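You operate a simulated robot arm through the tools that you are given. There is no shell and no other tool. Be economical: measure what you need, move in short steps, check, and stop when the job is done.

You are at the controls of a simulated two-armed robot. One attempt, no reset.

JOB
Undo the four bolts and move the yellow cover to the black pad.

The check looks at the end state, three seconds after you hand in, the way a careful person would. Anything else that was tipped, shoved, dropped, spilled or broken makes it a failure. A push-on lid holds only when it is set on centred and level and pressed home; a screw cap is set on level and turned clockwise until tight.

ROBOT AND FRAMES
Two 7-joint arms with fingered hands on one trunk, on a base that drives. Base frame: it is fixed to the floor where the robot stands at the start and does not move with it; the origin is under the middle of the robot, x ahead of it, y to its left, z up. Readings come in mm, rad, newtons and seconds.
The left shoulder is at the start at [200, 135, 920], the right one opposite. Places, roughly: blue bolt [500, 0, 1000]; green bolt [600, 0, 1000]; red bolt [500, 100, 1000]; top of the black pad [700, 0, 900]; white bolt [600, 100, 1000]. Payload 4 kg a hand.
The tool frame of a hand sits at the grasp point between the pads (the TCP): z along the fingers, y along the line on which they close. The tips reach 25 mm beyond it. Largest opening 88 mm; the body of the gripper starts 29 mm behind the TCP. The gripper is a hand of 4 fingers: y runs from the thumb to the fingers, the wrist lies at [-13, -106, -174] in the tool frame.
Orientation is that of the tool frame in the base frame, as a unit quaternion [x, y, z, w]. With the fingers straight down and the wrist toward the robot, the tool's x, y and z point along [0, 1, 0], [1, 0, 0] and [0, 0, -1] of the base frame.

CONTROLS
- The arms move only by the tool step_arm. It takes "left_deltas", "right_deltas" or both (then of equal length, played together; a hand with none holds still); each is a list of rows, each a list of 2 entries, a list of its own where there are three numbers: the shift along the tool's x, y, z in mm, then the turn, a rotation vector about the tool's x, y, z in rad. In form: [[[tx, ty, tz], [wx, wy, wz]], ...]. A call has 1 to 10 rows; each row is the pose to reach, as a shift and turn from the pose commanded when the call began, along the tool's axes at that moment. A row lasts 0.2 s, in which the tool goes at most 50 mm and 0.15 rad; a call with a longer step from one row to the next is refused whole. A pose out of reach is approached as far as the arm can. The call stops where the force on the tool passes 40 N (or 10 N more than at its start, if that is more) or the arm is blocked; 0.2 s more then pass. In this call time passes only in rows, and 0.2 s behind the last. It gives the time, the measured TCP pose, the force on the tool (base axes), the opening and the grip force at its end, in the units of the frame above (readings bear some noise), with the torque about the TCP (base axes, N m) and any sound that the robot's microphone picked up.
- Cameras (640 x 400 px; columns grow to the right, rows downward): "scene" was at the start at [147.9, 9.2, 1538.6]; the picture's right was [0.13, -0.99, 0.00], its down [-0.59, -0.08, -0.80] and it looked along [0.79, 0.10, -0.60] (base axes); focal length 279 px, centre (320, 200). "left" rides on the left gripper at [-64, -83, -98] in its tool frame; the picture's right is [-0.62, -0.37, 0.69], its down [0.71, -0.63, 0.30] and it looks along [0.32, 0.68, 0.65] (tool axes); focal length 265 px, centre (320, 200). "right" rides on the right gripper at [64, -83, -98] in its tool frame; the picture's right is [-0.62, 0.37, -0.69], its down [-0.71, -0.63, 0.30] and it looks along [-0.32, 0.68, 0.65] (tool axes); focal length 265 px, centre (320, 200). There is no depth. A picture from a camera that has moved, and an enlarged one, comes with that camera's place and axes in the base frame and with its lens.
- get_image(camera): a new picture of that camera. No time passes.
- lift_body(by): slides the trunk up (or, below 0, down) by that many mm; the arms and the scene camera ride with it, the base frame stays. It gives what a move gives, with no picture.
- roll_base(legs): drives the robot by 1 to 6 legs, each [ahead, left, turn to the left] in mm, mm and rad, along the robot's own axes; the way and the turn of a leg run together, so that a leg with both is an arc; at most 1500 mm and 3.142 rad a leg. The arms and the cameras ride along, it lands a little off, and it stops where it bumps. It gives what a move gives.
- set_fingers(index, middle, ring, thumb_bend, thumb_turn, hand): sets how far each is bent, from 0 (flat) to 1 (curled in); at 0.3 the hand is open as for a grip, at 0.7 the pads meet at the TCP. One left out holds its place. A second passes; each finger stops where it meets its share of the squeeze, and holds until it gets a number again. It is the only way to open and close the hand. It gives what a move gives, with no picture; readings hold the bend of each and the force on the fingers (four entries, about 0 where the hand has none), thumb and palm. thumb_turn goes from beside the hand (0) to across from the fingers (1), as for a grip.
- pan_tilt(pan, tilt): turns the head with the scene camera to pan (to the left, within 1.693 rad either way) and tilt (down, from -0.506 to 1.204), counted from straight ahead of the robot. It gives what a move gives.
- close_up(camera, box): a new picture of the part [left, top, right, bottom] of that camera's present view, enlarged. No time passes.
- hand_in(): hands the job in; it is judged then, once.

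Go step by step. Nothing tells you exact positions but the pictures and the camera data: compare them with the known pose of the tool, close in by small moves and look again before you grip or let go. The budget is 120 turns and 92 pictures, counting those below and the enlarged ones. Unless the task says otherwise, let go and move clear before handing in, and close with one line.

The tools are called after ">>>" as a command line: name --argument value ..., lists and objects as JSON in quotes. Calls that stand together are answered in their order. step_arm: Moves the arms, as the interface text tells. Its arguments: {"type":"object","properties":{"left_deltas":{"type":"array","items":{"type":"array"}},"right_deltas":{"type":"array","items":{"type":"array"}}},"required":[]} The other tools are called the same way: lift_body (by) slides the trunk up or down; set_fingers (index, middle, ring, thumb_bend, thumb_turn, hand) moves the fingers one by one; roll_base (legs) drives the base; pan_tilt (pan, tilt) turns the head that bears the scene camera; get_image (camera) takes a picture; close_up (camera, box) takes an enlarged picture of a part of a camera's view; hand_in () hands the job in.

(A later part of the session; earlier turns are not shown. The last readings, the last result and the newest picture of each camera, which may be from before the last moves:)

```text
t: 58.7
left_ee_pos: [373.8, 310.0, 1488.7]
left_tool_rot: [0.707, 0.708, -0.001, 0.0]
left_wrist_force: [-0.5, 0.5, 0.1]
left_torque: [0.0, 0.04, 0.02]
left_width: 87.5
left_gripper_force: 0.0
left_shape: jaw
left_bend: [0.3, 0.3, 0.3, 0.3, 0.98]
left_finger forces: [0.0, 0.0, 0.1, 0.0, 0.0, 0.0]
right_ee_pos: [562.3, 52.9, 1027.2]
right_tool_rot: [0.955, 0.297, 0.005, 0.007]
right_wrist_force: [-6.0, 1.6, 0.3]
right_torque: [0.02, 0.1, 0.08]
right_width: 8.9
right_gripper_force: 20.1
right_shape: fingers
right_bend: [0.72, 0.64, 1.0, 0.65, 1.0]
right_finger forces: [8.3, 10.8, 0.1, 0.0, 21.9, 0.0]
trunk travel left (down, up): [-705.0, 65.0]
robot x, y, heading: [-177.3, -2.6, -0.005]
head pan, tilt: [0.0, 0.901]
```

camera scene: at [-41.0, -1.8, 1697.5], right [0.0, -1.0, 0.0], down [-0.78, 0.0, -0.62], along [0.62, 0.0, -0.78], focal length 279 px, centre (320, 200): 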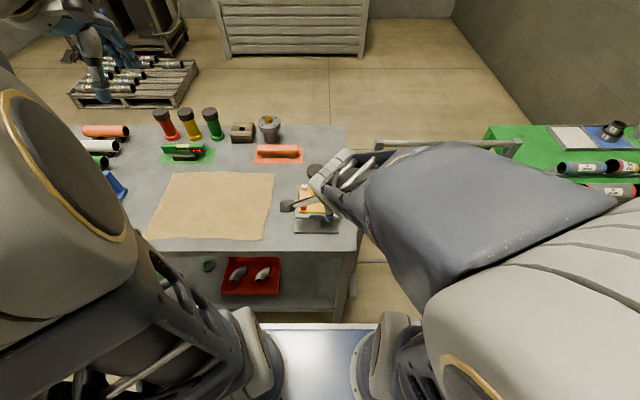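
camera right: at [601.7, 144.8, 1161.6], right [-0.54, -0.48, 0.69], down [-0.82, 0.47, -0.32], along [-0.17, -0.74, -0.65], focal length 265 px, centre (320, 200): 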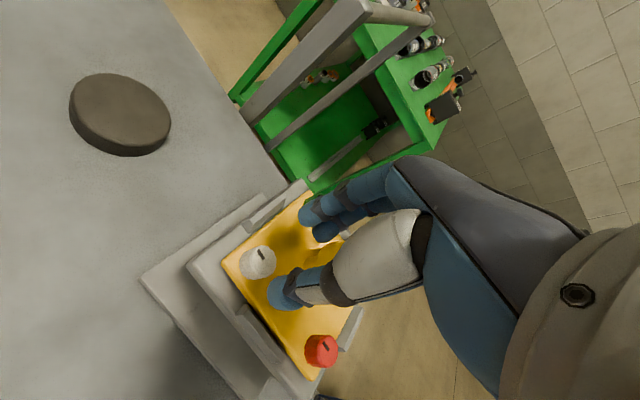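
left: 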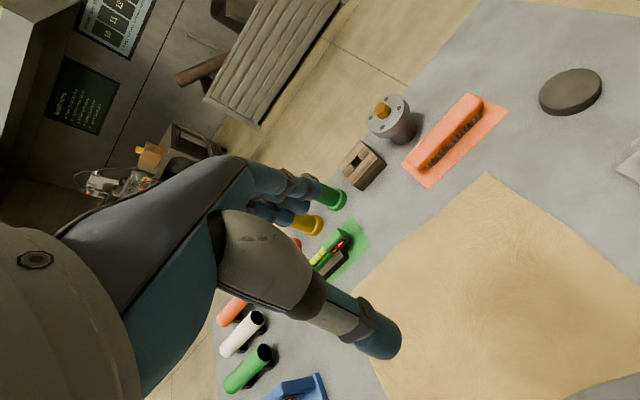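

Grip now matches the good ones. I turn counter-clockwise, rotating about the bolt's axis.

>>> step_arm --right_deltas '[[[0, -0.4, 0], [0, 0, -0.14]], [[-0.1, -0.7, 0], [0, 0, -0.28]], [[-0.2, -1.1, 0], [0, 0, -0.42]], [[-0.4, -1.4, 0], [0, 0, -0.56]], [[-0.6, -1.7, -0.5], [0, 0, -0.7]], [[-0.9, -2, -0.5], [0, 0, -0.84]], [[-1.2, -2.2, -1], [0, 0, -0.98]], [[-1.5, -2.4, -1], [0, 0, -1.12]], [[-1.9, -2.6, -1.5], [0, 0, -1.26]], [[-2.2, -2.7, -1.5], [0, 0, -1.4]]]'

>>> close_up --camera "right" --box '[200, 150, 360, 350]'

>>> step_arm --right_deltas '[[[0, -0.4, 0], [0, 0, -0.14]], [[-0.1, -0.7, 0], [0, 0, -0.28]], [[-0.2, -1.1, 0], [0, 0, -0.42]], [[-0.4, -1.4, 0], [0, 0, -0.56]], [[-0.6, -1.7, -0.5], [0, 0, -0.7]], [[-0.9, -2, -0.5], [0, 0, -0.84]]]'

>>> close_up --camera "right" --box '[200, 150, 360, 350]'

```text
t: 60.9
left_ee_pos: [374.1, 310.8, 1489.1]
left_tool_rot: [0.707, 0.707, 0.001, 0.0]
left_wrist_force: [-0.3, 0.2, 0.1]
left_torque: [-0.01, 0.01, 0.01]
left_width: 87.8
left_gripper_force: 0.0
left_shape: jaw
left_bend: [0.3, 0.3, 0.3, 0.3, 0.98]
left_finger forces: [0.0, 0.1, 0.1, 0.1, 0.0, 0.0]
right_ee_pos: [558.7, 52.9, 1028.2]
right_tool_rot: [0.538, 0.843, 0.0, 0.009]
right_wrist_force: [3.2, -6.5, -0.1]
right_torque: [-0.13, -0.13, -0.02]
right_width: 8.1
right_gripper_force: 21.0
right_shape: fingers
right_bend: [0.72, 0.65, 1.0, 0.68, 0.98]
right_finger forces: [10.6, 13.8, 0.0, 0.1, 18.6, 0.0]
trunk travel left (down, up): [-705.0, 65.0]
robot x, y, heading: [-179.7, 1.1, -0.0]
head pan, tilt: [0.0, 0.901]
```

```text
2.00 times, centred on (280, 250) of right
camera zoom: at [454.3, 77.8, 1124.2], right [0.58, -0.4, 0.71], down [-0.27, -0.92, -0.3], along [0.77, -0.01, -0.64], focal length 531 px, centre (400, 100)
```

zoom: 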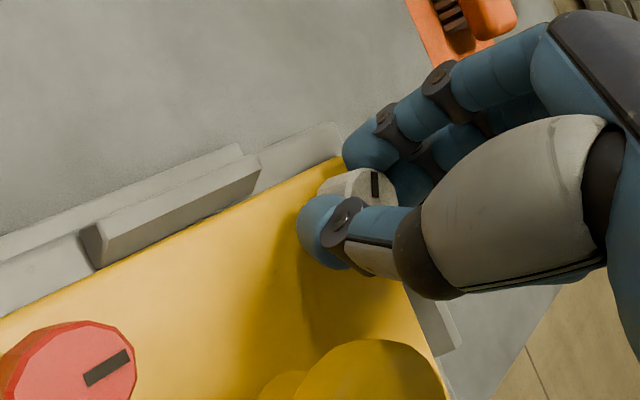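

```text
t: 62.3
left_ee_pos: [373.7, 310.6, 1488.8]
left_tool_rot: [0.707, 0.707, -0.001, 0.0]
left_wrist_force: [0.3, -0.6, -0.4]
left_torque: [-0.01, 0.03, -0.04]
left_width: 87.6
left_gripper_force: 0.0
left_shape: jaw
left_bend: [0.3, 0.3, 0.3, 0.3, 0.98]
left_finger forces: [0.0, 0.0, 0.0, 0.0, 0.1, 0.1]
right_ee_pos: [557.0, 52.0, 1028.4]
right_tool_rot: [0.148, 0.989, -0.003, 0.01]
right_wrist_force: [10.0, -0.8, 5.3]
right_torque: [0.1, -0.34, -0.04]
right_width: 7.1
right_gripper_force: 22.4
right_shape: fingers
right_bend: [0.72, 0.64, 1.0, 0.69, 0.99]
right_finger forces: [10.4, 16.9, 0.1, 0.1, 18.2, 0.0]
trunk travel left (down, up): [-705.0, 65.0]
robot x, y, heading: [-182.0, -0.2, -0.003]
head pan, tilt: [0.0, 0.901]
```

```text
2.00 times, centred on (280, 250) of right
camera zoom: at [469.6, -8.0, 1126.0], right [0.69, 0.18, 0.7], down [0.5, -0.81, -0.29], along [0.52, 0.55, -0.65], focal length 531 px, centre (400, 100)
```

zoom: 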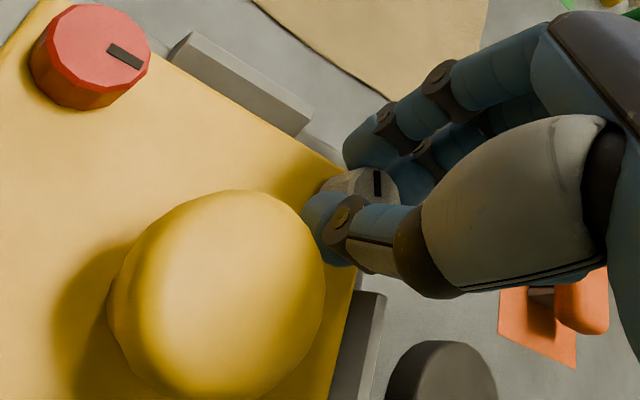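

White turned ~128° with no slip. I open, ratchet back about the bolt axis and turn it further.

>>> set_fingers --hand "right" --index 0.54 --middle 0.54 --thumb_bend 0.54

>>> step_arm --right_deltas '[[[0, 0.4, -1], [0, 0, 0.14]], [[-0.1, 0.7, -1], [0, 0, 0.28]], [[-0.2, 1.1, -1], [0, 0, 0.42]], [[-0.4, 1.4, -1], [0, 0, 0.56]], [[-0.6, 1.7, -1], [0, 0, 0.7]], [[-0.9, 2, -1], [0, 0, 0.84]], [[-1.2, 2.2, -1], [0, 0, 0.98]], [[-1.5, 2.4, -1], [0, 0, 1.12]], [[-1.9, 2.6, -1], [0, 0, 1.26]], [[-2.2, 2.7, -1], [0, 0, 1.4]]]'

>>> step_arm --right_deltas '[[[0, 0.4, 0], [0, 0, 0.14]], [[-0.1, 0.7, 0], [0, 0, 0.28]], [[-0.2, 1.1, 0], [0, 0, 0.42]], [[-0.4, 1.4, 0], [0, 0, 0.56]], [[-0.6, 1.7, 0], [0, 0, 0.7]], [[-0.9, 2, 0], [0, 0, 0.84]]]'

>>> set_fingers --hand "right" --index 0.9 --middle 0.9 --thumb_bend 0.9

>>> close_up --camera "right" --box '[200, 150, 360, 350]'

>>> step_arm --right_deltas '[[[0, -0.4, 0], [0, 0, -0.14]], [[-0.1, -0.7, 0], [0, 0, -0.28]], [[-0.2, -1.1, 0], [0, 0, -0.42]], [[-0.4, -1.4, 0], [0, 0, -0.56]], [[-0.6, -1.7, -0.5], [0, 0, -0.7]]]'

>>> close_up --camera "right" --box '[200, 150, 360, 350]'

```text
t: 63.3
left_ee_pos: [374.3, 309.7, 1487.9]
left_tool_rot: [0.708, 0.706, 0.0, 0.0]
left_wrist_force: [-0.7, 0.0, 0.7]
left_torque: [0.0, 0.01, -0.01]
left_width: 87.6
left_gripper_force: 0.0
left_shape: jaw
left_bend: [0.3, 0.3, 0.3, 0.3, 0.98]
left_finger forces: [0.0, 0.0, 0.1, 0.1, 0.1, 0.1]
right_ee_pos: [557.7, 51.8, 1027.9]
right_tool_rot: [0.148, 0.989, -0.004, 0.009]
right_wrist_force: [-0.1, 0.9, -0.3]
right_torque: [-0.01, -0.03, -0.02]
right_width: 32.4
right_gripper_force: 0.0
right_shape: fingers
right_bend: [0.54, 0.54, 1.0, 0.54, 1.0]
right_finger forces: [0.1, 0.0, 0.1, 0.1, 0.0, 0.0]
trunk travel left (down, up): [-705.0, 65.0]
robot x, y, heading: [-179.3, 1.6, 0.001]
head pan, tilt: [0.0, 0.901]
```

```text
t: 65.5
left_ee_pos: [374.5, 309.7, 1488.8]
left_tool_rot: [0.707, 0.707, 0.0, 0.0]
left_wrist_force: [0.4, -0.4, 0.4]
left_torque: [0.05, 0.02, -0.01]
left_width: 87.5
left_gripper_force: 0.1
left_shape: jaw
left_bend: [0.3, 0.3, 0.3, 0.3, 0.98]
left_finger forces: [0.0, 0.0, 0.0, 0.0, 0.0, 0.1]
right_ee_pos: [558.8, 53.0, 1029.2]
right_tool_rot: [0.752, 0.659, 0.003, 0.009]
right_wrist_force: [0.1, 0.1, 0.3]
right_torque: [0.01, 0.0, 0.0]
right_width: 32.3
right_gripper_force: 0.0
right_shape: fingers
right_bend: [0.54, 0.54, 1.0, 0.54, 1.0]
right_finger forces: [0.0, 0.1, 0.0, 0.1, 0.1, 0.0]
trunk travel left (down, up): [-705.0, 65.0]
robot x, y, heading: [-179.7, -4.1, -0.0]
head pan, tilt: [0.0, 0.901]
```

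```text
t: 66.9
left_ee_pos: [374.5, 310.5, 1489.7]
left_tool_rot: [0.707, 0.707, 0.0, 0.0]
left_wrist_force: [0.2, 0.3, -0.1]
left_torque: [0.01, 0.0, -0.01]
left_width: 87.5
left_gripper_force: 0.1
left_shape: jaw
left_bend: [0.3, 0.3, 0.3, 0.3, 0.98]
left_finger forces: [0.0, 0.1, 0.0, 0.0, 0.0, 0.0]
right_ee_pos: [562.1, 52.5, 1030.1]
right_tool_rot: [0.955, 0.296, 0.005, 0.007]
right_wrist_force: [-0.3, -0.9, 0.1]
right_torque: [0.0, 0.01, 0.0]
right_width: 32.3
right_gripper_force: 0.0
right_shape: fingers
right_bend: [0.54, 0.54, 1.0, 0.54, 1.0]
right_finger forces: [0.0, 0.0, 0.0, 0.1, 0.0, 0.0]
trunk travel left (down, up): [-705.0, 65.0]
robot x, y, heading: [-178.5, -4.9, 0.0]
head pan, tilt: [0.0, 0.901]
```

```text
t: 67.9
left_ee_pos: [373.2, 310.1, 1488.2]
left_tool_rot: [0.708, 0.707, 0.0, 0.0]
left_wrist_force: [-0.6, 0.3, -0.4]
left_torque: [0.03, 0.0, 0.0]
left_width: 87.7
left_gripper_force: 0.0
left_shape: jaw
left_bend: [0.3, 0.3, 0.3, 0.3, 0.98]
left_finger forces: [0.0, 0.0, 0.0, 0.1, 0.0, 0.1]
right_ee_pos: [561.2, 52.2, 1028.5]
right_tool_rot: [0.955, 0.298, 0.004, 0.007]
right_wrist_force: [-8.7, 0.0, -0.2]
right_torque: [0.02, 0.15, 0.04]
right_width: 9.9
right_gripper_force: 22.5
right_shape: fingers
right_bend: [0.72, 0.64, 1.0, 0.65, 1.0]
right_finger forces: [8.9, 11.3, 0.1, 0.0, 24.6, 0.0]
trunk travel left (down, up): [-705.0, 65.0]
robot x, y, heading: [-179.9, 1.3, 0.002]
head pan, tilt: [0.0, 0.901]
```

```text
2.00 times, centred on (280, 250) of right
camera zoom: at [565.4, 159.2, 1125.9], right [-0.31, -0.65, 0.7], down [-0.94, 0.11, -0.32], along [0.13, -0.75, -0.65], focal length 531 px, centre (400, 100)
```

zoom: 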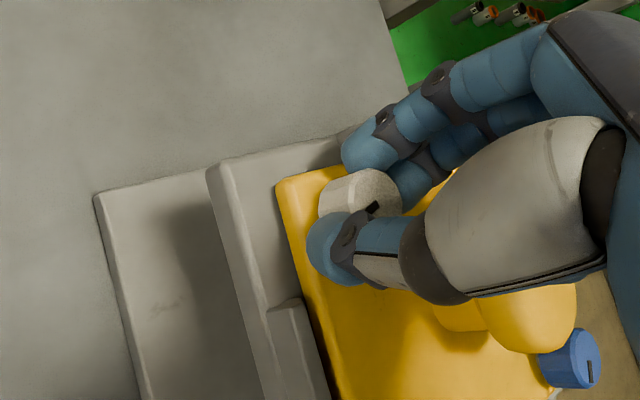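

```text
t: 69.1
left_ee_pos: [374.6, 309.8, 1486.9]
left_tool_rot: [0.707, 0.707, 0.0, 0.0]
left_wrist_force: [-0.3, 0.5, 0.1]
left_torque: [0.01, -0.01, -0.01]
left_width: 87.7
left_gripper_force: 0.1
left_shape: jaw
left_bend: [0.3, 0.3, 0.3, 0.3, 0.98]
left_finger forces: [0.0, 0.0, 0.0, 0.1, 0.0, 0.0]
right_ee_pos: [560.8, 52.5, 1029.8]
right_tool_rot: [0.794, 0.607, 0.001, 0.008]
right_wrist_force: [-4.8, -9.6, -0.8]
right_torque: [-0.23, 0.09, -0.04]
right_width: 9.1
right_gripper_force: 22.9
right_shape: fingers
right_bend: [0.72, 0.65, 1.0, 0.67, 0.99]
right_finger forces: [9.2, 15.8, 0.0, 0.0, 21.2, 0.0]
trunk travel left (down, up): [-705.0, 65.0]
robot x, y, heading: [-179.2, 1.1, -0.002]
head pan, tilt: [0.0, 0.901]
```

```text
2.00 times, centred on (280, 250) of right
camera zoom: at [494.9, 138.3, 1125.6], right [0.18, -0.69, 0.7], down [-0.79, -0.53, -0.31], along [0.58, -0.5, -0.64], focal length 531 px, centre (400, 100)
```

zoom: 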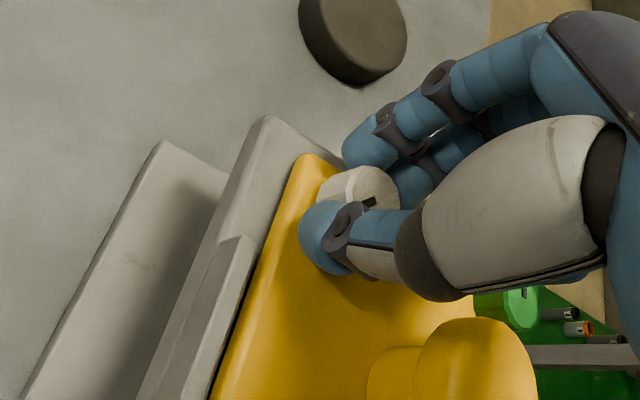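

Still turning. I continue to see whether it reaches a stop.

>>> step_arm --right_deltas '[[[0, -0.4, 0], [0, 0, -0.14]], [[-0.1, -0.7, 0], [0, 0, -0.28]], [[-0.2, -1.1, 0], [0, 0, -0.42]], [[-0.4, -1.4, 0], [0, 0, -0.56]], [[-0.6, -1.7, -0.5], [0, 0, -0.7]]]'

>>> close_up --camera "right" --box '[200, 150, 360, 350]'

```text
t: 70.3
left_ee_pos: [373.9, 310.0, 1488.5]
left_tool_rot: [0.707, 0.707, 0.0, 0.0]
left_wrist_force: [0.1, -0.5, -0.2]
left_torque: [-0.04, 0.02, -0.02]
left_width: 87.6
left_gripper_force: 0.1
left_shape: jaw
left_bend: [0.3, 0.3, 0.3, 0.3, 0.98]
left_finger forces: [0.1, 0.0, 0.0, 0.0, 0.1, 0.1]
right_ee_pos: [559.2, 53.7, 1031.4]
right_tool_rot: [0.538, 0.843, 0.0, 0.011]
right_wrist_force: [4.4, -11.5, 0.2]
right_torque: [-0.19, -0.12, -0.08]
right_width: 7.5
right_gripper_force: 21.4
right_shape: fingers
right_bend: [0.72, 0.65, 1.0, 0.68, 0.98]
right_finger forces: [8.9, 14.6, 0.0, 0.0, 19.2, 0.0]
trunk travel left (down, up): [-705.0, 65.0]
robot x, y, heading: [-176.9, -0.7, 0.002]
head pan, tilt: [0.0, 0.901]
```

```text
2.00 times, centred on (280, 250) of right
camera zoom: at [454.4, 78.0, 1126.8], right [0.58, -0.4, 0.71], down [-0.27, -0.92, -0.3], along [0.77, -0.01, -0.64], focal length 531 px, centre (400, 100)
```

zoom: 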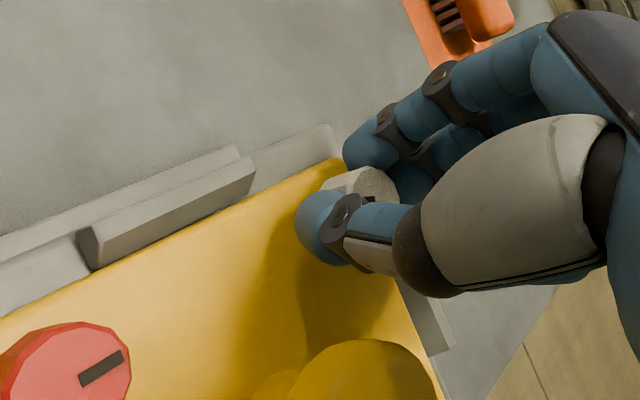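

The mark fell back relative to the hand, suggesting a stop. I release, lift and inspect.

>>> set_fingers --hand "right" --index 0.54 --middle 0.54 --thumb_bend 0.54

>>> step_arm --right_deltas '[[[0, 0, -25], [0, 0, 0]], [[0, 0, -50], [0, 0, 0]], [[0, -20, -85], [0, 0, 0]], [[-30, -50, -95], [0, 0, 0]], [[-60, -80, -95], [0, 0, 0]]]'

>>> close_up --camera "scene" --box '[290, 180, 350, 218]'

>>> get_image --camera "right"

```text
t: 71.3
left_ee_pos: [374.5, 309.7, 1488.7]
left_tool_rot: [0.707, 0.707, 0.0, 0.0]
left_wrist_force: [0.7, -0.5, 0.4]
left_torque: [-0.02, 0.0, -0.04]
left_width: 87.7
left_gripper_force: 0.1
left_shape: jaw
left_bend: [0.3, 0.3, 0.3, 0.3, 0.98]
left_finger forces: [0.1, 0.0, 0.1, 0.1, 0.1, 0.0]
right_ee_pos: [556.9, 54.4, 1031.5]
right_tool_rot: [0.539, 0.842, -0.001, 0.008]
right_wrist_force: [-0.5, 0.0, -0.4]
right_torque: [-0.04, -0.02, 0.03]
right_width: 32.1
right_gripper_force: 0.1
right_shape: fingers
right_bend: [0.54, 0.54, 1.0, 0.54, 1.0]
right_finger forces: [0.0, 0.1, 0.0, 0.0, 0.0, 0.2]
trunk travel left (down, up): [-705.0, 65.0]
robot x, y, heading: [-180.5, 2.1, 0.001]
head pan, tilt: [0.0, 0.901]
```

```text
t: 72.5
left_ee_pos: [373.8, 309.5, 1487.8]
left_tool_rot: [0.707, 0.707, 0.0, 0.0]
left_wrist_force: [-0.5, -0.4, 0.5]
left_torque: [-0.02, -0.03, 0.03]
left_width: 87.5
left_gripper_force: 0.1
left_shape: jaw
left_bend: [0.3, 0.3, 0.3, 0.3, 0.98]
left_finger forces: [0.0, 0.1, 0.0, 0.0, 0.1, 0.0]
right_ee_pos: [508.9, -30.2, 1125.0]
right_tool_rot: [0.538, 0.843, -0.001, 0.008]
right_wrist_force: [0.1, 0.3, 0.2]
right_torque: [0.01, 0.03, 0.0]
right_width: 32.2
right_gripper_force: 0.0
right_shape: fingers
right_bend: [0.54, 0.54, 1.0, 0.54, 1.0]
right_finger forces: [0.1, 0.0, 0.1, 0.1, 0.0, 0.0]
trunk travel left (down, up): [-705.0, 65.0]
robot x, y, heading: [-178.0, 0.6, -0.005]
head pan, tilt: [0.0, 0.901]
```

```text
10.53 times, centred on (320, 199) of scene
camera zoom: at [-41.0, -1.4, 1697.5], right [0.0, -1.0, 0.0], down [-0.78, 0.0, -0.62], along [0.62, 0.0, -0.78], focal length 2932 px, centre (320, 210)
```

zoom: 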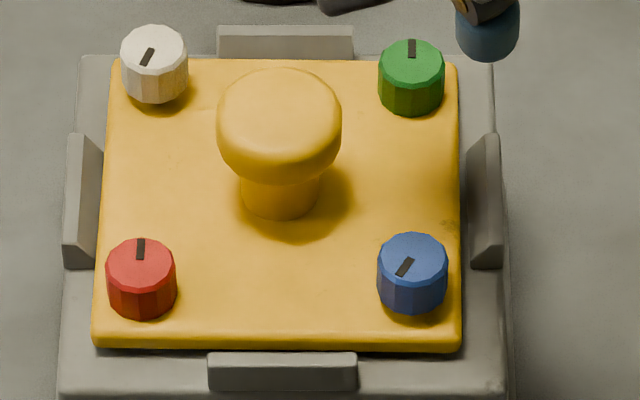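

```text
40 pictures are left
camera right: at [403.7, -6.5, 1221.7], right [0.58, -0.4, 0.71], down [-0.27, -0.92, -0.3], along [0.77, -0.01, -0.64], focal length 265 px, centre (320, 200)
```

right: 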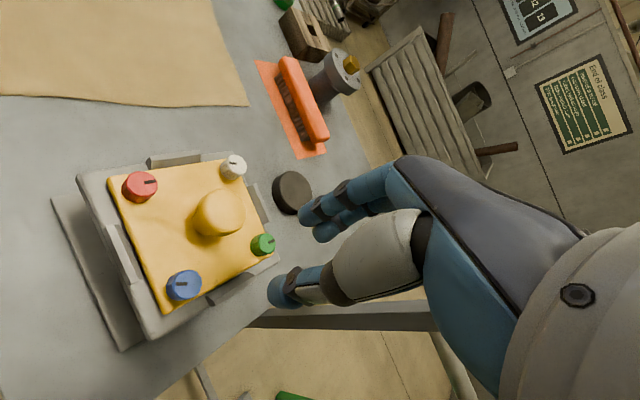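

Both undone bolts show the identical mark angle (~150°) and have risen – that is their stop, so blue and white are undone. Next the green bolt, about (559, −28).

>>> step_arm --right_deltas '[[[-2, 5, 0], [0, 0, 0.14]], [[-4, 10, 0], [0, 0, 0.28]], [[-6, 15, 0], [0, 0, 0.42]], [[-8, 20, 0], [0, 0, 0.56]], [[-10, 24, 0], [0, 0, 0.7]], [[-12, 29, 0], [0, 0, 0.84]], [[-14, 34, 0], [0, 0, 0.98]], [[-16, 39, 0], [0, 0, 1.12]], [[-18, 44, 0], [0, 0, 1.26]], [[-19.7, 48.8, 0], [0, 0, 1.4]]]'

>>> step_arm --right_deltas '[[[0, 0, 40], [0, 0, 0]], [[0, 0, 80], [0, 0, 0]]]'

>>> close_up --camera "right" --box '[200, 150, 360, 350]'

```text
t: 74.7
left_ee_pos: [373.0, 309.6, 1489.1]
left_tool_rot: [0.707, 0.707, 0.001, 0.0]
left_wrist_force: [0.3, 0.5, -0.8]
left_torque: [-0.02, -0.02, 0.01]
left_width: 87.5
left_gripper_force: 0.1
left_shape: jaw
left_bend: [0.3, 0.3, 0.3, 0.3, 0.98]
left_finger forces: [0.0, 0.0, 0.1, 0.1, 0.0, 0.1]
right_ee_pos: [562.1, -30.3, 1126.3]
right_tool_rot: [0.955, 0.296, 0.007, 0.007]
right_wrist_force: [-0.8, 0.4, 0.6]
right_torque: [0.02, 0.03, 0.04]
right_width: 32.2
right_gripper_force: 0.2
right_shape: fingers
right_bend: [0.54, 0.54, 1.0, 0.54, 1.0]
right_finger forces: [0.0, 0.1, 0.0, 0.0, 0.1, 0.1]
trunk travel left (down, up): [-705.0, 65.0]
robot x, y, heading: [-178.1, -0.7, 0.0]
head pan, tilt: [0.0, 0.901]
```

```text
t: 75.3
left_ee_pos: [373.2, 309.9, 1489.2]
left_tool_rot: [0.707, 0.707, 0.0, 0.001]
left_wrist_force: [-0.4, 0.2, 0.2]
left_torque: [0.0, 0.01, -0.02]
left_width: 87.6
left_gripper_force: 0.1
left_shape: jaw
left_bend: [0.3, 0.3, 0.3, 0.3, 0.98]
left_finger forces: [0.0, 0.0, 0.0, 0.1, 0.0, 0.0]
right_ee_pos: [564.0, -30.8, 1048.8]
right_tool_rot: [0.955, 0.297, 0.006, 0.008]
right_wrist_force: [-0.6, -0.7, 0.0]
right_torque: [-0.02, 0.02, 0.02]
right_width: 32.2
right_gripper_force: 0.1
right_shape: fingers
right_bend: [0.54, 0.54, 1.0, 0.54, 1.0]
right_finger forces: [0.0, 0.1, 0.0, 0.0, 0.0, 0.0]
trunk travel left (down, up): [-705.0, 65.0]
robot x, y, heading: [-180.1, 1.4, -0.001]
head pan, tilt: [0.0, 0.901]
```

```text
2.00 times, centred on (280, 250) of right
camera zoom: at [568.9, 76.2, 1146.0], right [-0.31, -0.65, 0.69], down [-0.94, 0.11, -0.32], along [0.13, -0.75, -0.64], focal length 531 px, centre (400, 100)
```

zoom: 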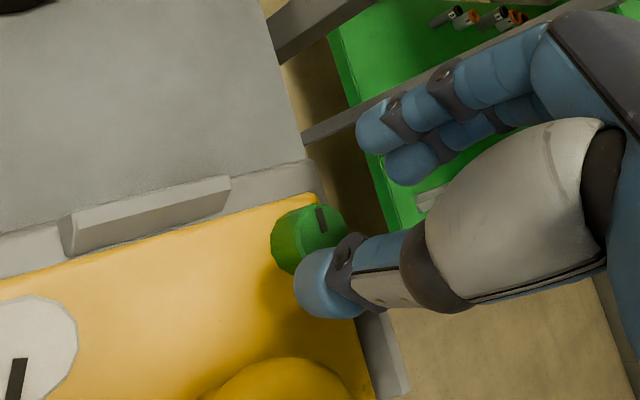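

Slight recentre toward the thumb, then down and grip to read the bends.

>>> step_arm --right_deltas '[[[-0.3, -2.5, 8], [0, 0, 0]], [[-0.3, -2.5, 21], [0, 0, 0]]]'

>>> set_fingers --hand "right" --index 0.9 --middle 0.9 --thumb_bend 0.9

```text
t: 75.9
left_ee_pos: [376.3, 309.2, 1489.0]
left_tool_rot: [0.707, 0.707, 0.0, 0.0]
left_wrist_force: [-0.7, -0.3, -0.7]
left_torque: [0.0, -0.02, 0.0]
left_width: 87.3
left_gripper_force: 0.1
left_shape: jaw
left_bend: [0.3, 0.3, 0.3, 0.3, 0.98]
left_finger forces: [0.1, 0.0, 0.1, 0.0, 0.0, 0.0]
right_ee_pos: [562.4, -31.0, 1024.6]
right_tool_rot: [0.955, 0.298, 0.006, 0.006]
right_wrist_force: [-0.7, 0.5, 0.1]
right_torque: [-0.02, 0.0, 0.02]
right_width: 31.9
right_gripper_force: 0.2
right_shape: fingers
right_bend: [0.54, 0.54, 1.0, 0.54, 1.0]
right_finger forces: [0.0, 0.0, 0.1, 0.1, 0.0, 0.1]
trunk travel left (down, up): [-705.0, 65.0]
robot x, y, heading: [-178.8, 4.0, -0.001]
head pan, tilt: [0.0, 0.901]
```

```text
t: 76.9
left_ee_pos: [373.4, 309.5, 1488.2]
left_tool_rot: [0.707, 0.707, 0.0, 0.0]
left_wrist_force: [0.1, -0.5, 0.4]
left_torque: [0.02, -0.01, -0.01]
left_width: 87.7
left_gripper_force: 0.1
left_shape: jaw
left_bend: [0.3, 0.3, 0.3, 0.3, 0.98]
left_finger forces: [0.1, 0.0, 0.0, 0.0, 0.0, 0.0]
right_ee_pos: [561.1, -28.6, 1025.0]
right_tool_rot: [0.955, 0.297, 0.004, 0.006]
right_wrist_force: [-9.0, 3.3, 1.4]
right_torque: [0.09, 0.14, 0.07]
right_width: 11.2
right_gripper_force: 20.8
right_shape: fingers
right_bend: [0.72, 0.66, 1.0, 0.63, 1.0]
right_finger forces: [7.7, 9.4, 0.0, 0.1, 25.1, 0.0]
trunk travel left (down, up): [-705.0, 65.0]
robot x, y, heading: [-181.6, 2.0, -0.004]
head pan, tilt: [0.0, 0.901]
```

Good grip. I turn ~128°, ratchet back and finish the remaining turn, following the rise.

>>> step_arm --right_deltas '[[[0.2, -0.4, 0], [0, 0, -0.14]], [[0.3, -0.8, 0], [0, 0, -0.28]], [[0.35, -1.3, 0], [0, 0, -0.42]], [[0.35, -1.7, 0], [0, 0, -0.56]], [[0.3, -2.1, -0.5], [0, 0, -0.7]], [[0.2, -2.5, -0.5], [0, 0, -0.84]], [[0, -2.9, -1], [0, 0, -0.98]], [[-0.15, -3.3, -1], [0, 0, -1.12]], [[-0.45, -3.6, -1.5], [0, 0, -1.26]], [[-0.8, -3.9, -1.5], [0, 0, -1.4]]]'

>>> step_arm --right_deltas '[[[0.2, -0.4, 0], [0, 0, -0.14]], [[0.3, -0.8, 0], [0, 0, -0.28]], [[0.35, -1.3, 0], [0, 0, -0.42]], [[0.35, -1.7, -0.5], [0, 0, -0.56]], [[0.3, -2.1, -1], [0, 0, -0.7]], [[0.2, -2.5, -1], [0, 0, -0.84]]]'

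>>> close_up --camera "right" --box '[200, 150, 360, 350]'

>>> set_fingers --hand "right" --index 0.54 --middle 0.54 --thumb_bend 0.54

>>> step_arm --right_deltas '[[[-0.2, 0.4, -1], [0, 0, 0.14]], [[-0.5, 0.7, -1], [0, 0, 0.28]], [[-0.85, 1, -1], [0, 0, 0.42]], [[-1.2, 1.2, -1], [0, 0, 0.56]], [[-1.6, 1.4, -1], [0, 0, 0.7]], [[-2, 1.5, -1], [0, 0, 0.84]], [[-2.4, 1.6, -1], [0, 0, 0.98]], [[-2.9, 1.6, -1], [0, 0, 1.12]], [[-3.3, 1.5, -1], [0, 0, 1.26]], [[-3.7, 1.4, -1], [0, 0, 1.4]]]'

>>> set_fingers --hand "right" --index 0.9 --middle 0.9 --thumb_bend 0.9

>>> step_arm --right_deltas '[[[0.2, -0.4, 0], [0, 0, -0.14]], [[0.3, -0.8, 0], [0, 0, -0.28]], [[0.35, -1.3, 0], [0, 0, -0.42]], [[0.35, -1.7, -0.5], [0, 0, -0.56]], [[0.3, -2.1, -1], [0, 0, -0.7]]]'

>>> close_up --camera "right" --box '[200, 150, 360, 350]'

```text
t: 79.1
left_ee_pos: [374.2, 309.6, 1487.7]
left_tool_rot: [0.707, 0.707, 0.001, 0.0]
left_wrist_force: [0.1, 0.3, -0.5]
left_torque: [0.02, 0.0, -0.01]
left_width: 87.3
left_gripper_force: 0.0
left_shape: jaw
left_bend: [0.3, 0.3, 0.3, 0.3, 0.98]
left_finger forces: [0.1, 0.0, 0.1, 0.0, 0.0, 0.1]
right_ee_pos: [559.3, -26.8, 1028.4]
right_tool_rot: [0.538, 0.843, 0.0, 0.01]
right_wrist_force: [5.0, -6.4, 0.9]
right_torque: [-0.14, -0.18, -0.01]
right_width: 10.2
right_gripper_force: 22.6
right_shape: fingers
right_bend: [0.72, 0.66, 1.0, 0.66, 0.99]
right_finger forces: [11.2, 12.8, 0.0, 0.1, 20.1, 0.1]
trunk travel left (down, up): [-705.0, 65.0]
robot x, y, heading: [-175.4, 0.8, -0.002]
head pan, tilt: [0.0, 0.901]
```

```text
t: 80.5
left_ee_pos: [374.6, 310.8, 1488.6]
left_tool_rot: [0.707, 0.707, 0.0, 0.0]
left_wrist_force: [0.2, 0.2, -0.4]
left_torque: [0.02, -0.03, 0.01]
left_width: 87.7
left_gripper_force: 0.0
left_shape: jaw
left_bend: [0.3, 0.3, 0.3, 0.3, 0.98]
left_finger forces: [0.0, 0.1, 0.0, 0.0, 0.0, 0.0]
right_ee_pos: [557.8, -27.4, 1027.4]
right_tool_rot: [0.147, 0.989, -0.003, 0.009]
right_wrist_force: [16.4, 0.3, 1.1]
right_torque: [0.05, -0.43, -0.04]
right_width: 9.8
right_gripper_force: 25.1
right_shape: fingers
right_bend: [0.72, 0.72, 1.0, 0.67, 0.99]
right_finger forces: [12.0, 18.4, 0.0, 0.0, 20.6, 0.0]
trunk travel left (down, up): [-705.0, 65.0]
robot x, y, heading: [-178.4, 2.1, -0.001]
head pan, tilt: [0.0, 0.901]
```

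```text
2.00 times, centred on (280, 250) of right
camera zoom: at [470.0, -87.8, 1124.7], right [0.69, 0.18, 0.7], down [0.5, -0.81, -0.29], along [0.52, 0.55, -0.65], focal length 531 px, centre (400, 100)
```

zoom: 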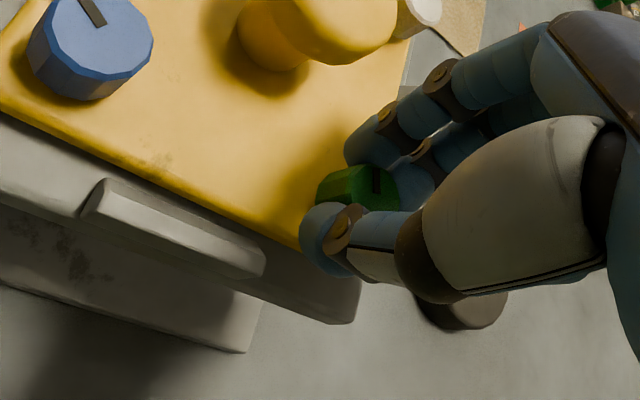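

```text
t: 81.5
left_ee_pos: [373.1, 309.3, 1489.2]
left_tool_rot: [0.707, 0.707, 0.0, 0.0]
left_wrist_force: [-0.1, 0.1, 0.0]
left_torque: [0.02, 0.01, 0.01]
left_width: 87.6
left_gripper_force: 0.1
left_shape: jaw
left_bend: [0.3, 0.3, 0.3, 0.3, 0.98]
left_finger forces: [0.0, 0.1, 0.0, 0.0, 0.0, 0.0]
right_ee_pos: [556.6, -27.8, 1027.8]
right_tool_rot: [0.148, 0.989, -0.003, 0.008]
right_wrist_force: [-0.1, 0.4, 0.1]
right_torque: [0.03, 0.01, 0.01]
right_width: 32.1
right_gripper_force: 0.1
right_shape: fingers
right_bend: [0.54, 0.54, 1.0, 0.54, 1.0]
right_finger forces: [0.1, 0.0, 0.0, 0.0, 0.0, 0.0]
trunk travel left (down, up): [-705.0, 65.0]
robot x, y, heading: [-178.5, -1.4, -0.0]
head pan, tilt: [0.0, 0.901]
```

```text
t: 83.7
left_ee_pos: [373.3, 308.1, 1489.0]
left_tool_rot: [0.707, 0.707, 0.001, 0.001]
left_wrist_force: [0.5, -0.1, 0.4]
left_torque: [0.02, -0.02, -0.01]
left_width: 87.7
left_gripper_force: 0.1
left_shape: jaw
left_bend: [0.3, 0.3, 0.3, 0.3, 0.98]
left_finger forces: [0.0, 0.0, 0.0, 0.1, 0.0, 0.1]
right_ee_pos: [560.0, -29.1, 1027.6]
right_tool_rot: [0.751, 0.66, 0.002, 0.008]
right_wrist_force: [-0.6, -0.2, 0.2]
right_torque: [0.02, 0.02, 0.05]
right_width: 32.3
right_gripper_force: 0.1
right_shape: fingers
right_bend: [0.54, 0.54, 1.0, 0.54, 1.0]
right_finger forces: [0.0, 0.0, 0.0, 0.0, 0.1, 0.0]
trunk travel left (down, up): [-705.0, 65.0]
robot x, y, heading: [-178.1, -2.6, 0.003]
head pan, tilt: [0.0, 0.901]
```

```text
t: 84.7
left_ee_pos: [374.4, 310.4, 1488.5]
left_tool_rot: [0.707, 0.707, -0.001, 0.0]
left_wrist_force: [0.3, 0.8, 0.1]
left_torque: [0.01, -0.02, -0.04]
left_width: 87.4
left_gripper_force: 0.1
left_shape: jaw
left_bend: [0.3, 0.3, 0.3, 0.3, 0.98]
left_finger forces: [0.1, 0.0, 0.0, 0.1, 0.0, 0.0]
right_ee_pos: [559.2, -29.3, 1028.1]
right_tool_rot: [0.751, 0.661, 0.001, 0.008]
right_wrist_force: [-7.2, -8.1, -0.1]
right_torque: [-0.15, 0.15, 0.03]
right_width: 12.0
right_gripper_force: 23.1
right_shape: fingers
right_bend: [0.71, 0.72, 1.0, 0.64, 1.0]
right_finger forces: [9.5, 11.2, 0.0, 0.0, 25.0, 0.0]
trunk travel left (down, up): [-705.0, 65.0]
robot x, y, heading: [-176.7, 1.5, 0.002]
head pan, tilt: [0.0, 0.901]
```

```text
t: 85.9
left_ee_pos: [374.5, 310.4, 1489.3]
left_tool_rot: [0.707, 0.707, 0.001, 0.0]
left_wrist_force: [1.0, 0.7, -0.3]
left_torque: [-0.02, -0.02, -0.01]
left_width: 87.6
left_gripper_force: 0.0
left_shape: jaw
left_bend: [0.3, 0.3, 0.3, 0.3, 0.98]
left_finger forces: [0.0, 0.0, 0.0, 0.0, 0.0, 0.0]
right_ee_pos: [558.9, -28.6, 1028.8]
right_tool_rot: [0.478, 0.878, -0.001, 0.011]
right_wrist_force: [6.5, -8.5, -3.0]
right_torque: [-0.15, -0.22, 0.02]
right_width: 12.0
right_gripper_force: 22.4
right_shape: fingers
right_bend: [0.71, 0.72, 1.0, 0.66, 1.0]
right_finger forces: [11.3, 13.2, 0.0, 0.0, 20.1, 0.0]
trunk travel left (down, up): [-705.0, 65.0]
robot x, y, heading: [-183.3, -0.8, -0.002]
head pan, tilt: [0.0, 0.901]
```

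```text
2.00 times, centred on (280, 250) of right
camera zoom: at [452.8, -18.8, 1125.3], right [0.63, -0.31, 0.71], down [-0.14, -0.95, -0.3], along [0.76, 0.09, -0.64], focal length 531 px, centre (400, 100)
```

zoom: 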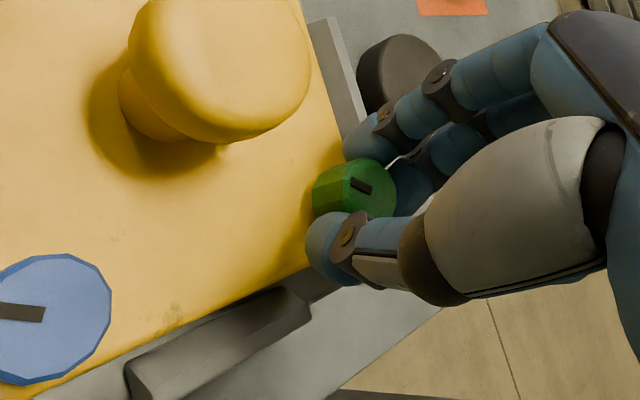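

Green's mark now nearly matches the undone blue one. A bit more turn, then I release and inspect.

>>> step_arm --right_deltas '[[[0.2, -0.4, 0], [0, 0, -0.14]], [[0.3, -0.8, 0], [0, 0, -0.28]], [[0.35, -1.3, 0], [0, 0, -0.42]]]'

>>> set_fingers --hand "right" --index 0.54 --middle 0.54 --thumb_bend 0.54

>>> step_arm --right_deltas '[[[0, 0, -25], [0, 0, 0]], [[0, 0, -50], [0, 0, 0]], [[0, 0, -85], [0, 0, 0]], [[0, 30, -95], [0, 0, 0]], [[0, 60, -95], [0, 0, 0]]]'

>>> close_up --camera "scene" --box '[290, 180, 350, 218]'

```text
t: 86.7
left_ee_pos: [374.1, 308.7, 1488.5]
left_tool_rot: [0.707, 0.707, 0.0, 0.0]
left_wrist_force: [0.6, 0.0, 0.7]
left_torque: [-0.02, -0.03, 0.0]
left_width: 87.6
left_gripper_force: 0.0
left_shape: jaw
left_bend: [0.3, 0.3, 0.3, 0.3, 0.98]
left_finger forces: [0.0, 0.1, 0.0, 0.0, 0.1, 0.0]
right_ee_pos: [560.2, -29.1, 1029.3]
right_tool_rot: [0.285, 0.959, -0.003, 0.011]
right_wrist_force: [15.8, -9.8, -0.3]
right_torque: [-0.14, -0.43, -0.05]
right_width: 11.6
right_gripper_force: 25.6
right_shape: fingers
right_bend: [0.71, 0.72, 1.0, 0.67, 1.0]
right_finger forces: [11.2, 20.6, 0.0, 0.1, 20.3, 0.0]
trunk travel left (down, up): [-705.0, 65.0]
robot x, y, heading: [-177.4, -0.2, 0.0]
head pan, tilt: [0.0, 0.901]
```

```text
t: 87.7
left_ee_pos: [374.2, 309.6, 1488.8]
left_tool_rot: [0.707, 0.707, 0.0, 0.0]
left_wrist_force: [0.8, -0.1, 1.2]
left_torque: [-0.05, 0.0, 0.0]
left_width: 87.7
left_gripper_force: 0.1
left_shape: jaw
left_bend: [0.3, 0.3, 0.3, 0.3, 0.98]
left_finger forces: [0.1, 0.0, 0.0, 0.1, 0.0, 0.1]
right_ee_pos: [557.0, -27.1, 1029.3]
right_tool_rot: [0.285, 0.958, -0.003, 0.009]
right_wrist_force: [-0.7, 0.0, -0.3]
right_torque: [-0.02, -0.02, 0.01]
right_width: 32.1
right_gripper_force: 0.1
right_shape: fingers
right_bend: [0.54, 0.54, 1.0, 0.54, 1.0]
right_finger forces: [0.0, 0.0, 0.0, 0.1, 0.0, 0.0]
trunk travel left (down, up): [-705.0, 65.0]
robot x, y, heading: [-177.9, 0.8, -0.002]
head pan, tilt: [0.0, 0.901]
```

```text
t: 88.9
left_ee_pos: [375.0, 309.2, 1488.7]
left_tool_rot: [0.707, 0.707, 0.0, 0.0]
left_wrist_force: [0.1, -0.2, 0.5]
left_torque: [-0.03, 0.0, 0.02]
left_width: 87.5
left_gripper_force: 0.1
left_shape: jaw
left_bend: [0.3, 0.3, 0.3, 0.3, 0.98]
left_finger forces: [0.1, 0.0, 0.0, 0.1, 0.0, 0.0]
right_ee_pos: [589.5, 22.0, 1123.8]
right_tool_rot: [0.285, 0.958, -0.002, 0.008]
right_wrist_force: [-0.1, 0.9, -0.1]
right_torque: [0.02, 0.0, 0.0]
right_width: 32.1
right_gripper_force: 0.0
right_shape: fingers
right_bend: [0.54, 0.54, 1.0, 0.54, 1.0]
right_finger forces: [0.1, 0.0, 0.0, 0.0, 0.0, 0.1]
trunk travel left (down, up): [-705.0, 65.0]
robot x, y, heading: [-175.1, 0.5, -0.004]
head pan, tilt: [0.0, 0.901]
```

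```text
10.53 times, centred on (320, 199) of scene
camera zoom: at [-41.2, -2.6, 1697.5], right [0.0, -1.0, 0.0], down [-0.78, 0.0, -0.62], along [0.62, 0.0, -0.78], focal length 2932 px, centre (320, 210)
```

zoom: 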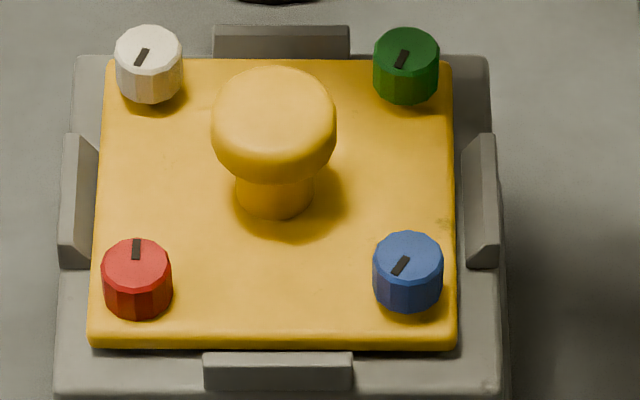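

Green matches: blue, white and green all at the same stop angle. Now the red bolt near (479, 52), approached with the fingers pointing outward-left.

>>> step_arm --right_deltas '[[[37, -11, 0], [0, 0, 0.13]], [[74, -23, 0], [0, 0, 0.26]], [[111, -34, 0], [0, 0, 0.384]], [[111, -34, 38], [0, 0, 0.384]], [[111, -34, 76], [0, 0, 0.384]]]'

>>> close_up --camera "right" --box '[200, 150, 360, 350]'

```text
t: 90.1
left_ee_pos: [373.9, 309.8, 1489.1]
left_tool_rot: [0.707, 0.707, -0.001, -0.001]
left_wrist_force: [0.4, -0.1, -0.6]
left_torque: [0.0, 0.01, 0.01]
left_width: 87.8
left_gripper_force: 0.0
left_shape: jaw
left_bend: [0.3, 0.3, 0.3, 0.3, 0.98]
left_finger forces: [0.0, 0.1, 0.0, 0.1, 0.0, 0.1]
right_ee_pos: [478.5, 55.6, 1046.9]
right_tool_rot: [0.463, 0.886, -0.001, 0.009]
right_wrist_force: [0.4, -1.1, -0.5]
right_torque: [-0.03, 0.04, -0.01]
right_width: 32.3
right_gripper_force: 0.0
right_shape: fingers
right_bend: [0.54, 0.54, 1.0, 0.54, 1.0]
right_finger forces: [0.1, 0.0, 0.0, 0.1, 0.1, 0.0]
trunk travel left (down, up): [-705.0, 65.0]
robot x, y, heading: [-175.9, 1.2, 0.002]
head pan, tilt: [0.0, 0.901]
```

```text
2.00 times, centred on (280, 250) of right
camera zoom: at [371.8, 61.7, 1143.0], right [0.65, -0.29, 0.71], down [-0.1, -0.95, -0.3], along [0.76, 0.12, -0.64], focal length 531 px, centre (400, 100)
```

zoom: 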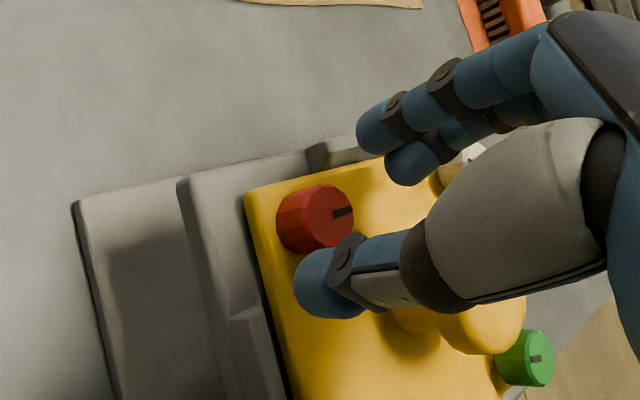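

Looks roughly centred; a small shift, then down and grip to feel the centring.

>>> step_arm --right_deltas '[[[0, 1, 8], [0, 0, 0]], [[0, 1, 20], [0, 0, 0]]]'

>>> set_fingers --hand "right" --index 0.9 --middle 0.9 --thumb_bend 0.9

>>> close_up --camera "right" --box '[200, 150, 360, 350]'

```text
t: 90.7
left_ee_pos: [373.9, 311.0, 1488.2]
left_tool_rot: [0.707, 0.708, 0.0, 0.0]
left_wrist_force: [0.0, 0.0, -0.4]
left_torque: [0.02, 0.0, -0.02]
left_width: 87.6
left_gripper_force: 0.1
left_shape: jaw
left_bend: [0.3, 0.3, 0.3, 0.3, 0.98]
left_finger forces: [0.1, 0.0, 0.0, 0.1, 0.2, 0.1]
right_ee_pos: [479.2, 56.0, 1027.1]
right_tool_rot: [0.463, 0.886, 0.0, 0.009]
right_wrist_force: [-0.4, -1.2, -0.4]
right_torque: [-0.05, -0.02, 0.04]
right_width: 32.1
right_gripper_force: 0.0
right_shape: fingers
right_bend: [0.54, 0.54, 1.0, 0.54, 1.0]
right_finger forces: [0.0, 0.0, 0.0, 0.0, 0.1, 0.0]
trunk travel left (down, up): [-705.0, 65.0]
robot x, y, heading: [-180.9, -0.4, 0.002]
head pan, tilt: [0.0, 0.901]
```

```text
t: 91.7
left_ee_pos: [374.1, 310.8, 1488.8]
left_tool_rot: [0.707, 0.707, 0.0, 0.0]
left_wrist_force: [0.2, 0.3, -0.1]
left_torque: [-0.03, -0.01, -0.01]
left_width: 87.5
left_gripper_force: 0.1
left_shape: jaw
left_bend: [0.3, 0.3, 0.3, 0.3, 0.98]
left_finger forces: [0.0, 0.1, 0.1, 0.0, 0.1, 0.0]
right_ee_pos: [478.5, 54.7, 1026.0]
right_tool_rot: [0.462, 0.887, -0.001, 0.008]
right_wrist_force: [-1.2, -7.3, -0.6]
right_torque: [-0.14, 0.01, 0.02]
right_width: 10.1
right_gripper_force: 20.1
right_shape: fingers
right_bend: [0.72, 0.64, 1.0, 0.64, 1.0]
right_finger forces: [7.5, 11.2, 0.0, 0.0, 21.7, 0.0]
trunk travel left (down, up): [-705.0, 65.0]
robot x, y, heading: [-177.8, 4.1, -0.002]
head pan, tilt: [0.0, 0.901]
```

```text
2.00 times, centred on (280, 250) of right
camera zoom: at [371.9, 61.5, 1122.7], right [0.65, -0.29, 0.7], down [-0.1, -0.95, -0.3], along [0.75, 0.12, -0.65], focal length 531 px, centre (400, 100)
```

zoom: 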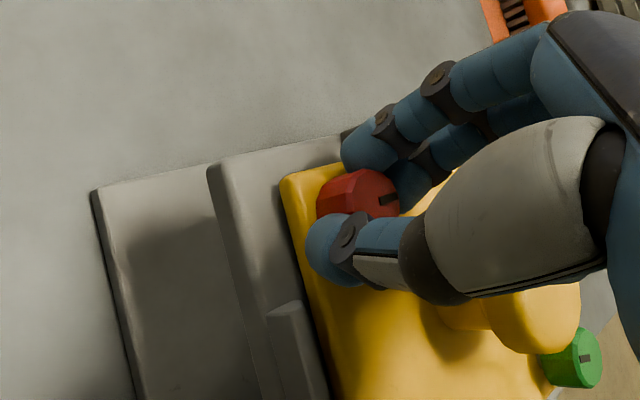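

Same good grip as before. I turn red counter-clockwise by about 80°, then ratchet back and repeat.

>>> step_arm --right_deltas '[[[0, -0.4, 0], [0, 0, -0.14]], [[-0.1, -0.7, 0], [0, 0, -0.28]], [[-0.2, -1.1, 0], [0, 0, -0.42]], [[-0.4, -1.4, 0], [0, 0, -0.56]], [[-0.6, -1.7, -0.5], [0, 0, -0.7]], [[-0.9, -2, -0.5], [0, 0, -0.84]], [[-1.2, -2.2, -1], [0, 0, -0.98]], [[-1.5, -2.4, -1], [0, 0, -1.12]], [[-1.9, -2.6, -1.5], [0, 0, -1.26]], [[-2.2, -2.7, -1.5], [0, 0, -1.4]]]'

>>> close_up --camera "right" --box '[200, 150, 360, 350]'

```text
t: 93.9
left_ee_pos: [375.8, 308.9, 1489.1]
left_tool_rot: [0.707, 0.707, 0.0, 0.0]
left_wrist_force: [-0.1, 0.3, 0.4]
left_torque: [0.0, -0.01, 0.01]
left_width: 87.8
left_gripper_force: 0.1
left_shape: jaw
left_bend: [0.3, 0.3, 0.3, 0.3, 0.98]
left_finger forces: [0.0, 0.0, 0.1, 0.0, 0.1, 0.1]
right_ee_pos: [478.1, 53.7, 1029.4]
right_tool_rot: [-0.218, 0.976, -0.006, 0.007]
right_wrist_force: [15.9, 4.2, 0.5]
right_torque: [0.18, -0.29, -0.03]
right_width: 9.6
right_gripper_force: 23.7
right_shape: fingers
right_bend: [0.72, 0.65, 1.0, 0.67, 1.0]
right_finger forces: [8.8, 15.6, 0.0, 0.1, 22.8, 0.0]
trunk travel left (down, up): [-705.0, 65.0]
robot x, y, heading: [-176.2, 3.8, -0.0]
head pan, tilt: [0.0, 0.901]
```

```text
2.00 times, centred on (280, 250) of right
camera zoom: at [453.4, -49.0, 1126.6], right [0.39, 0.6, 0.7], down [0.92, -0.27, -0.29], along [0.01, 0.75, -0.66], focal length 531 px, centre (400, 100)
```

zoom: 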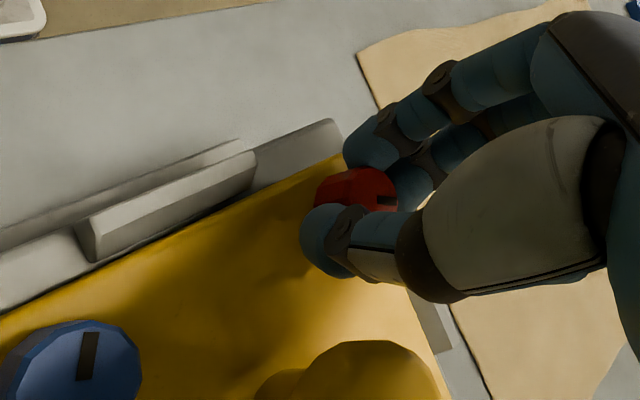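

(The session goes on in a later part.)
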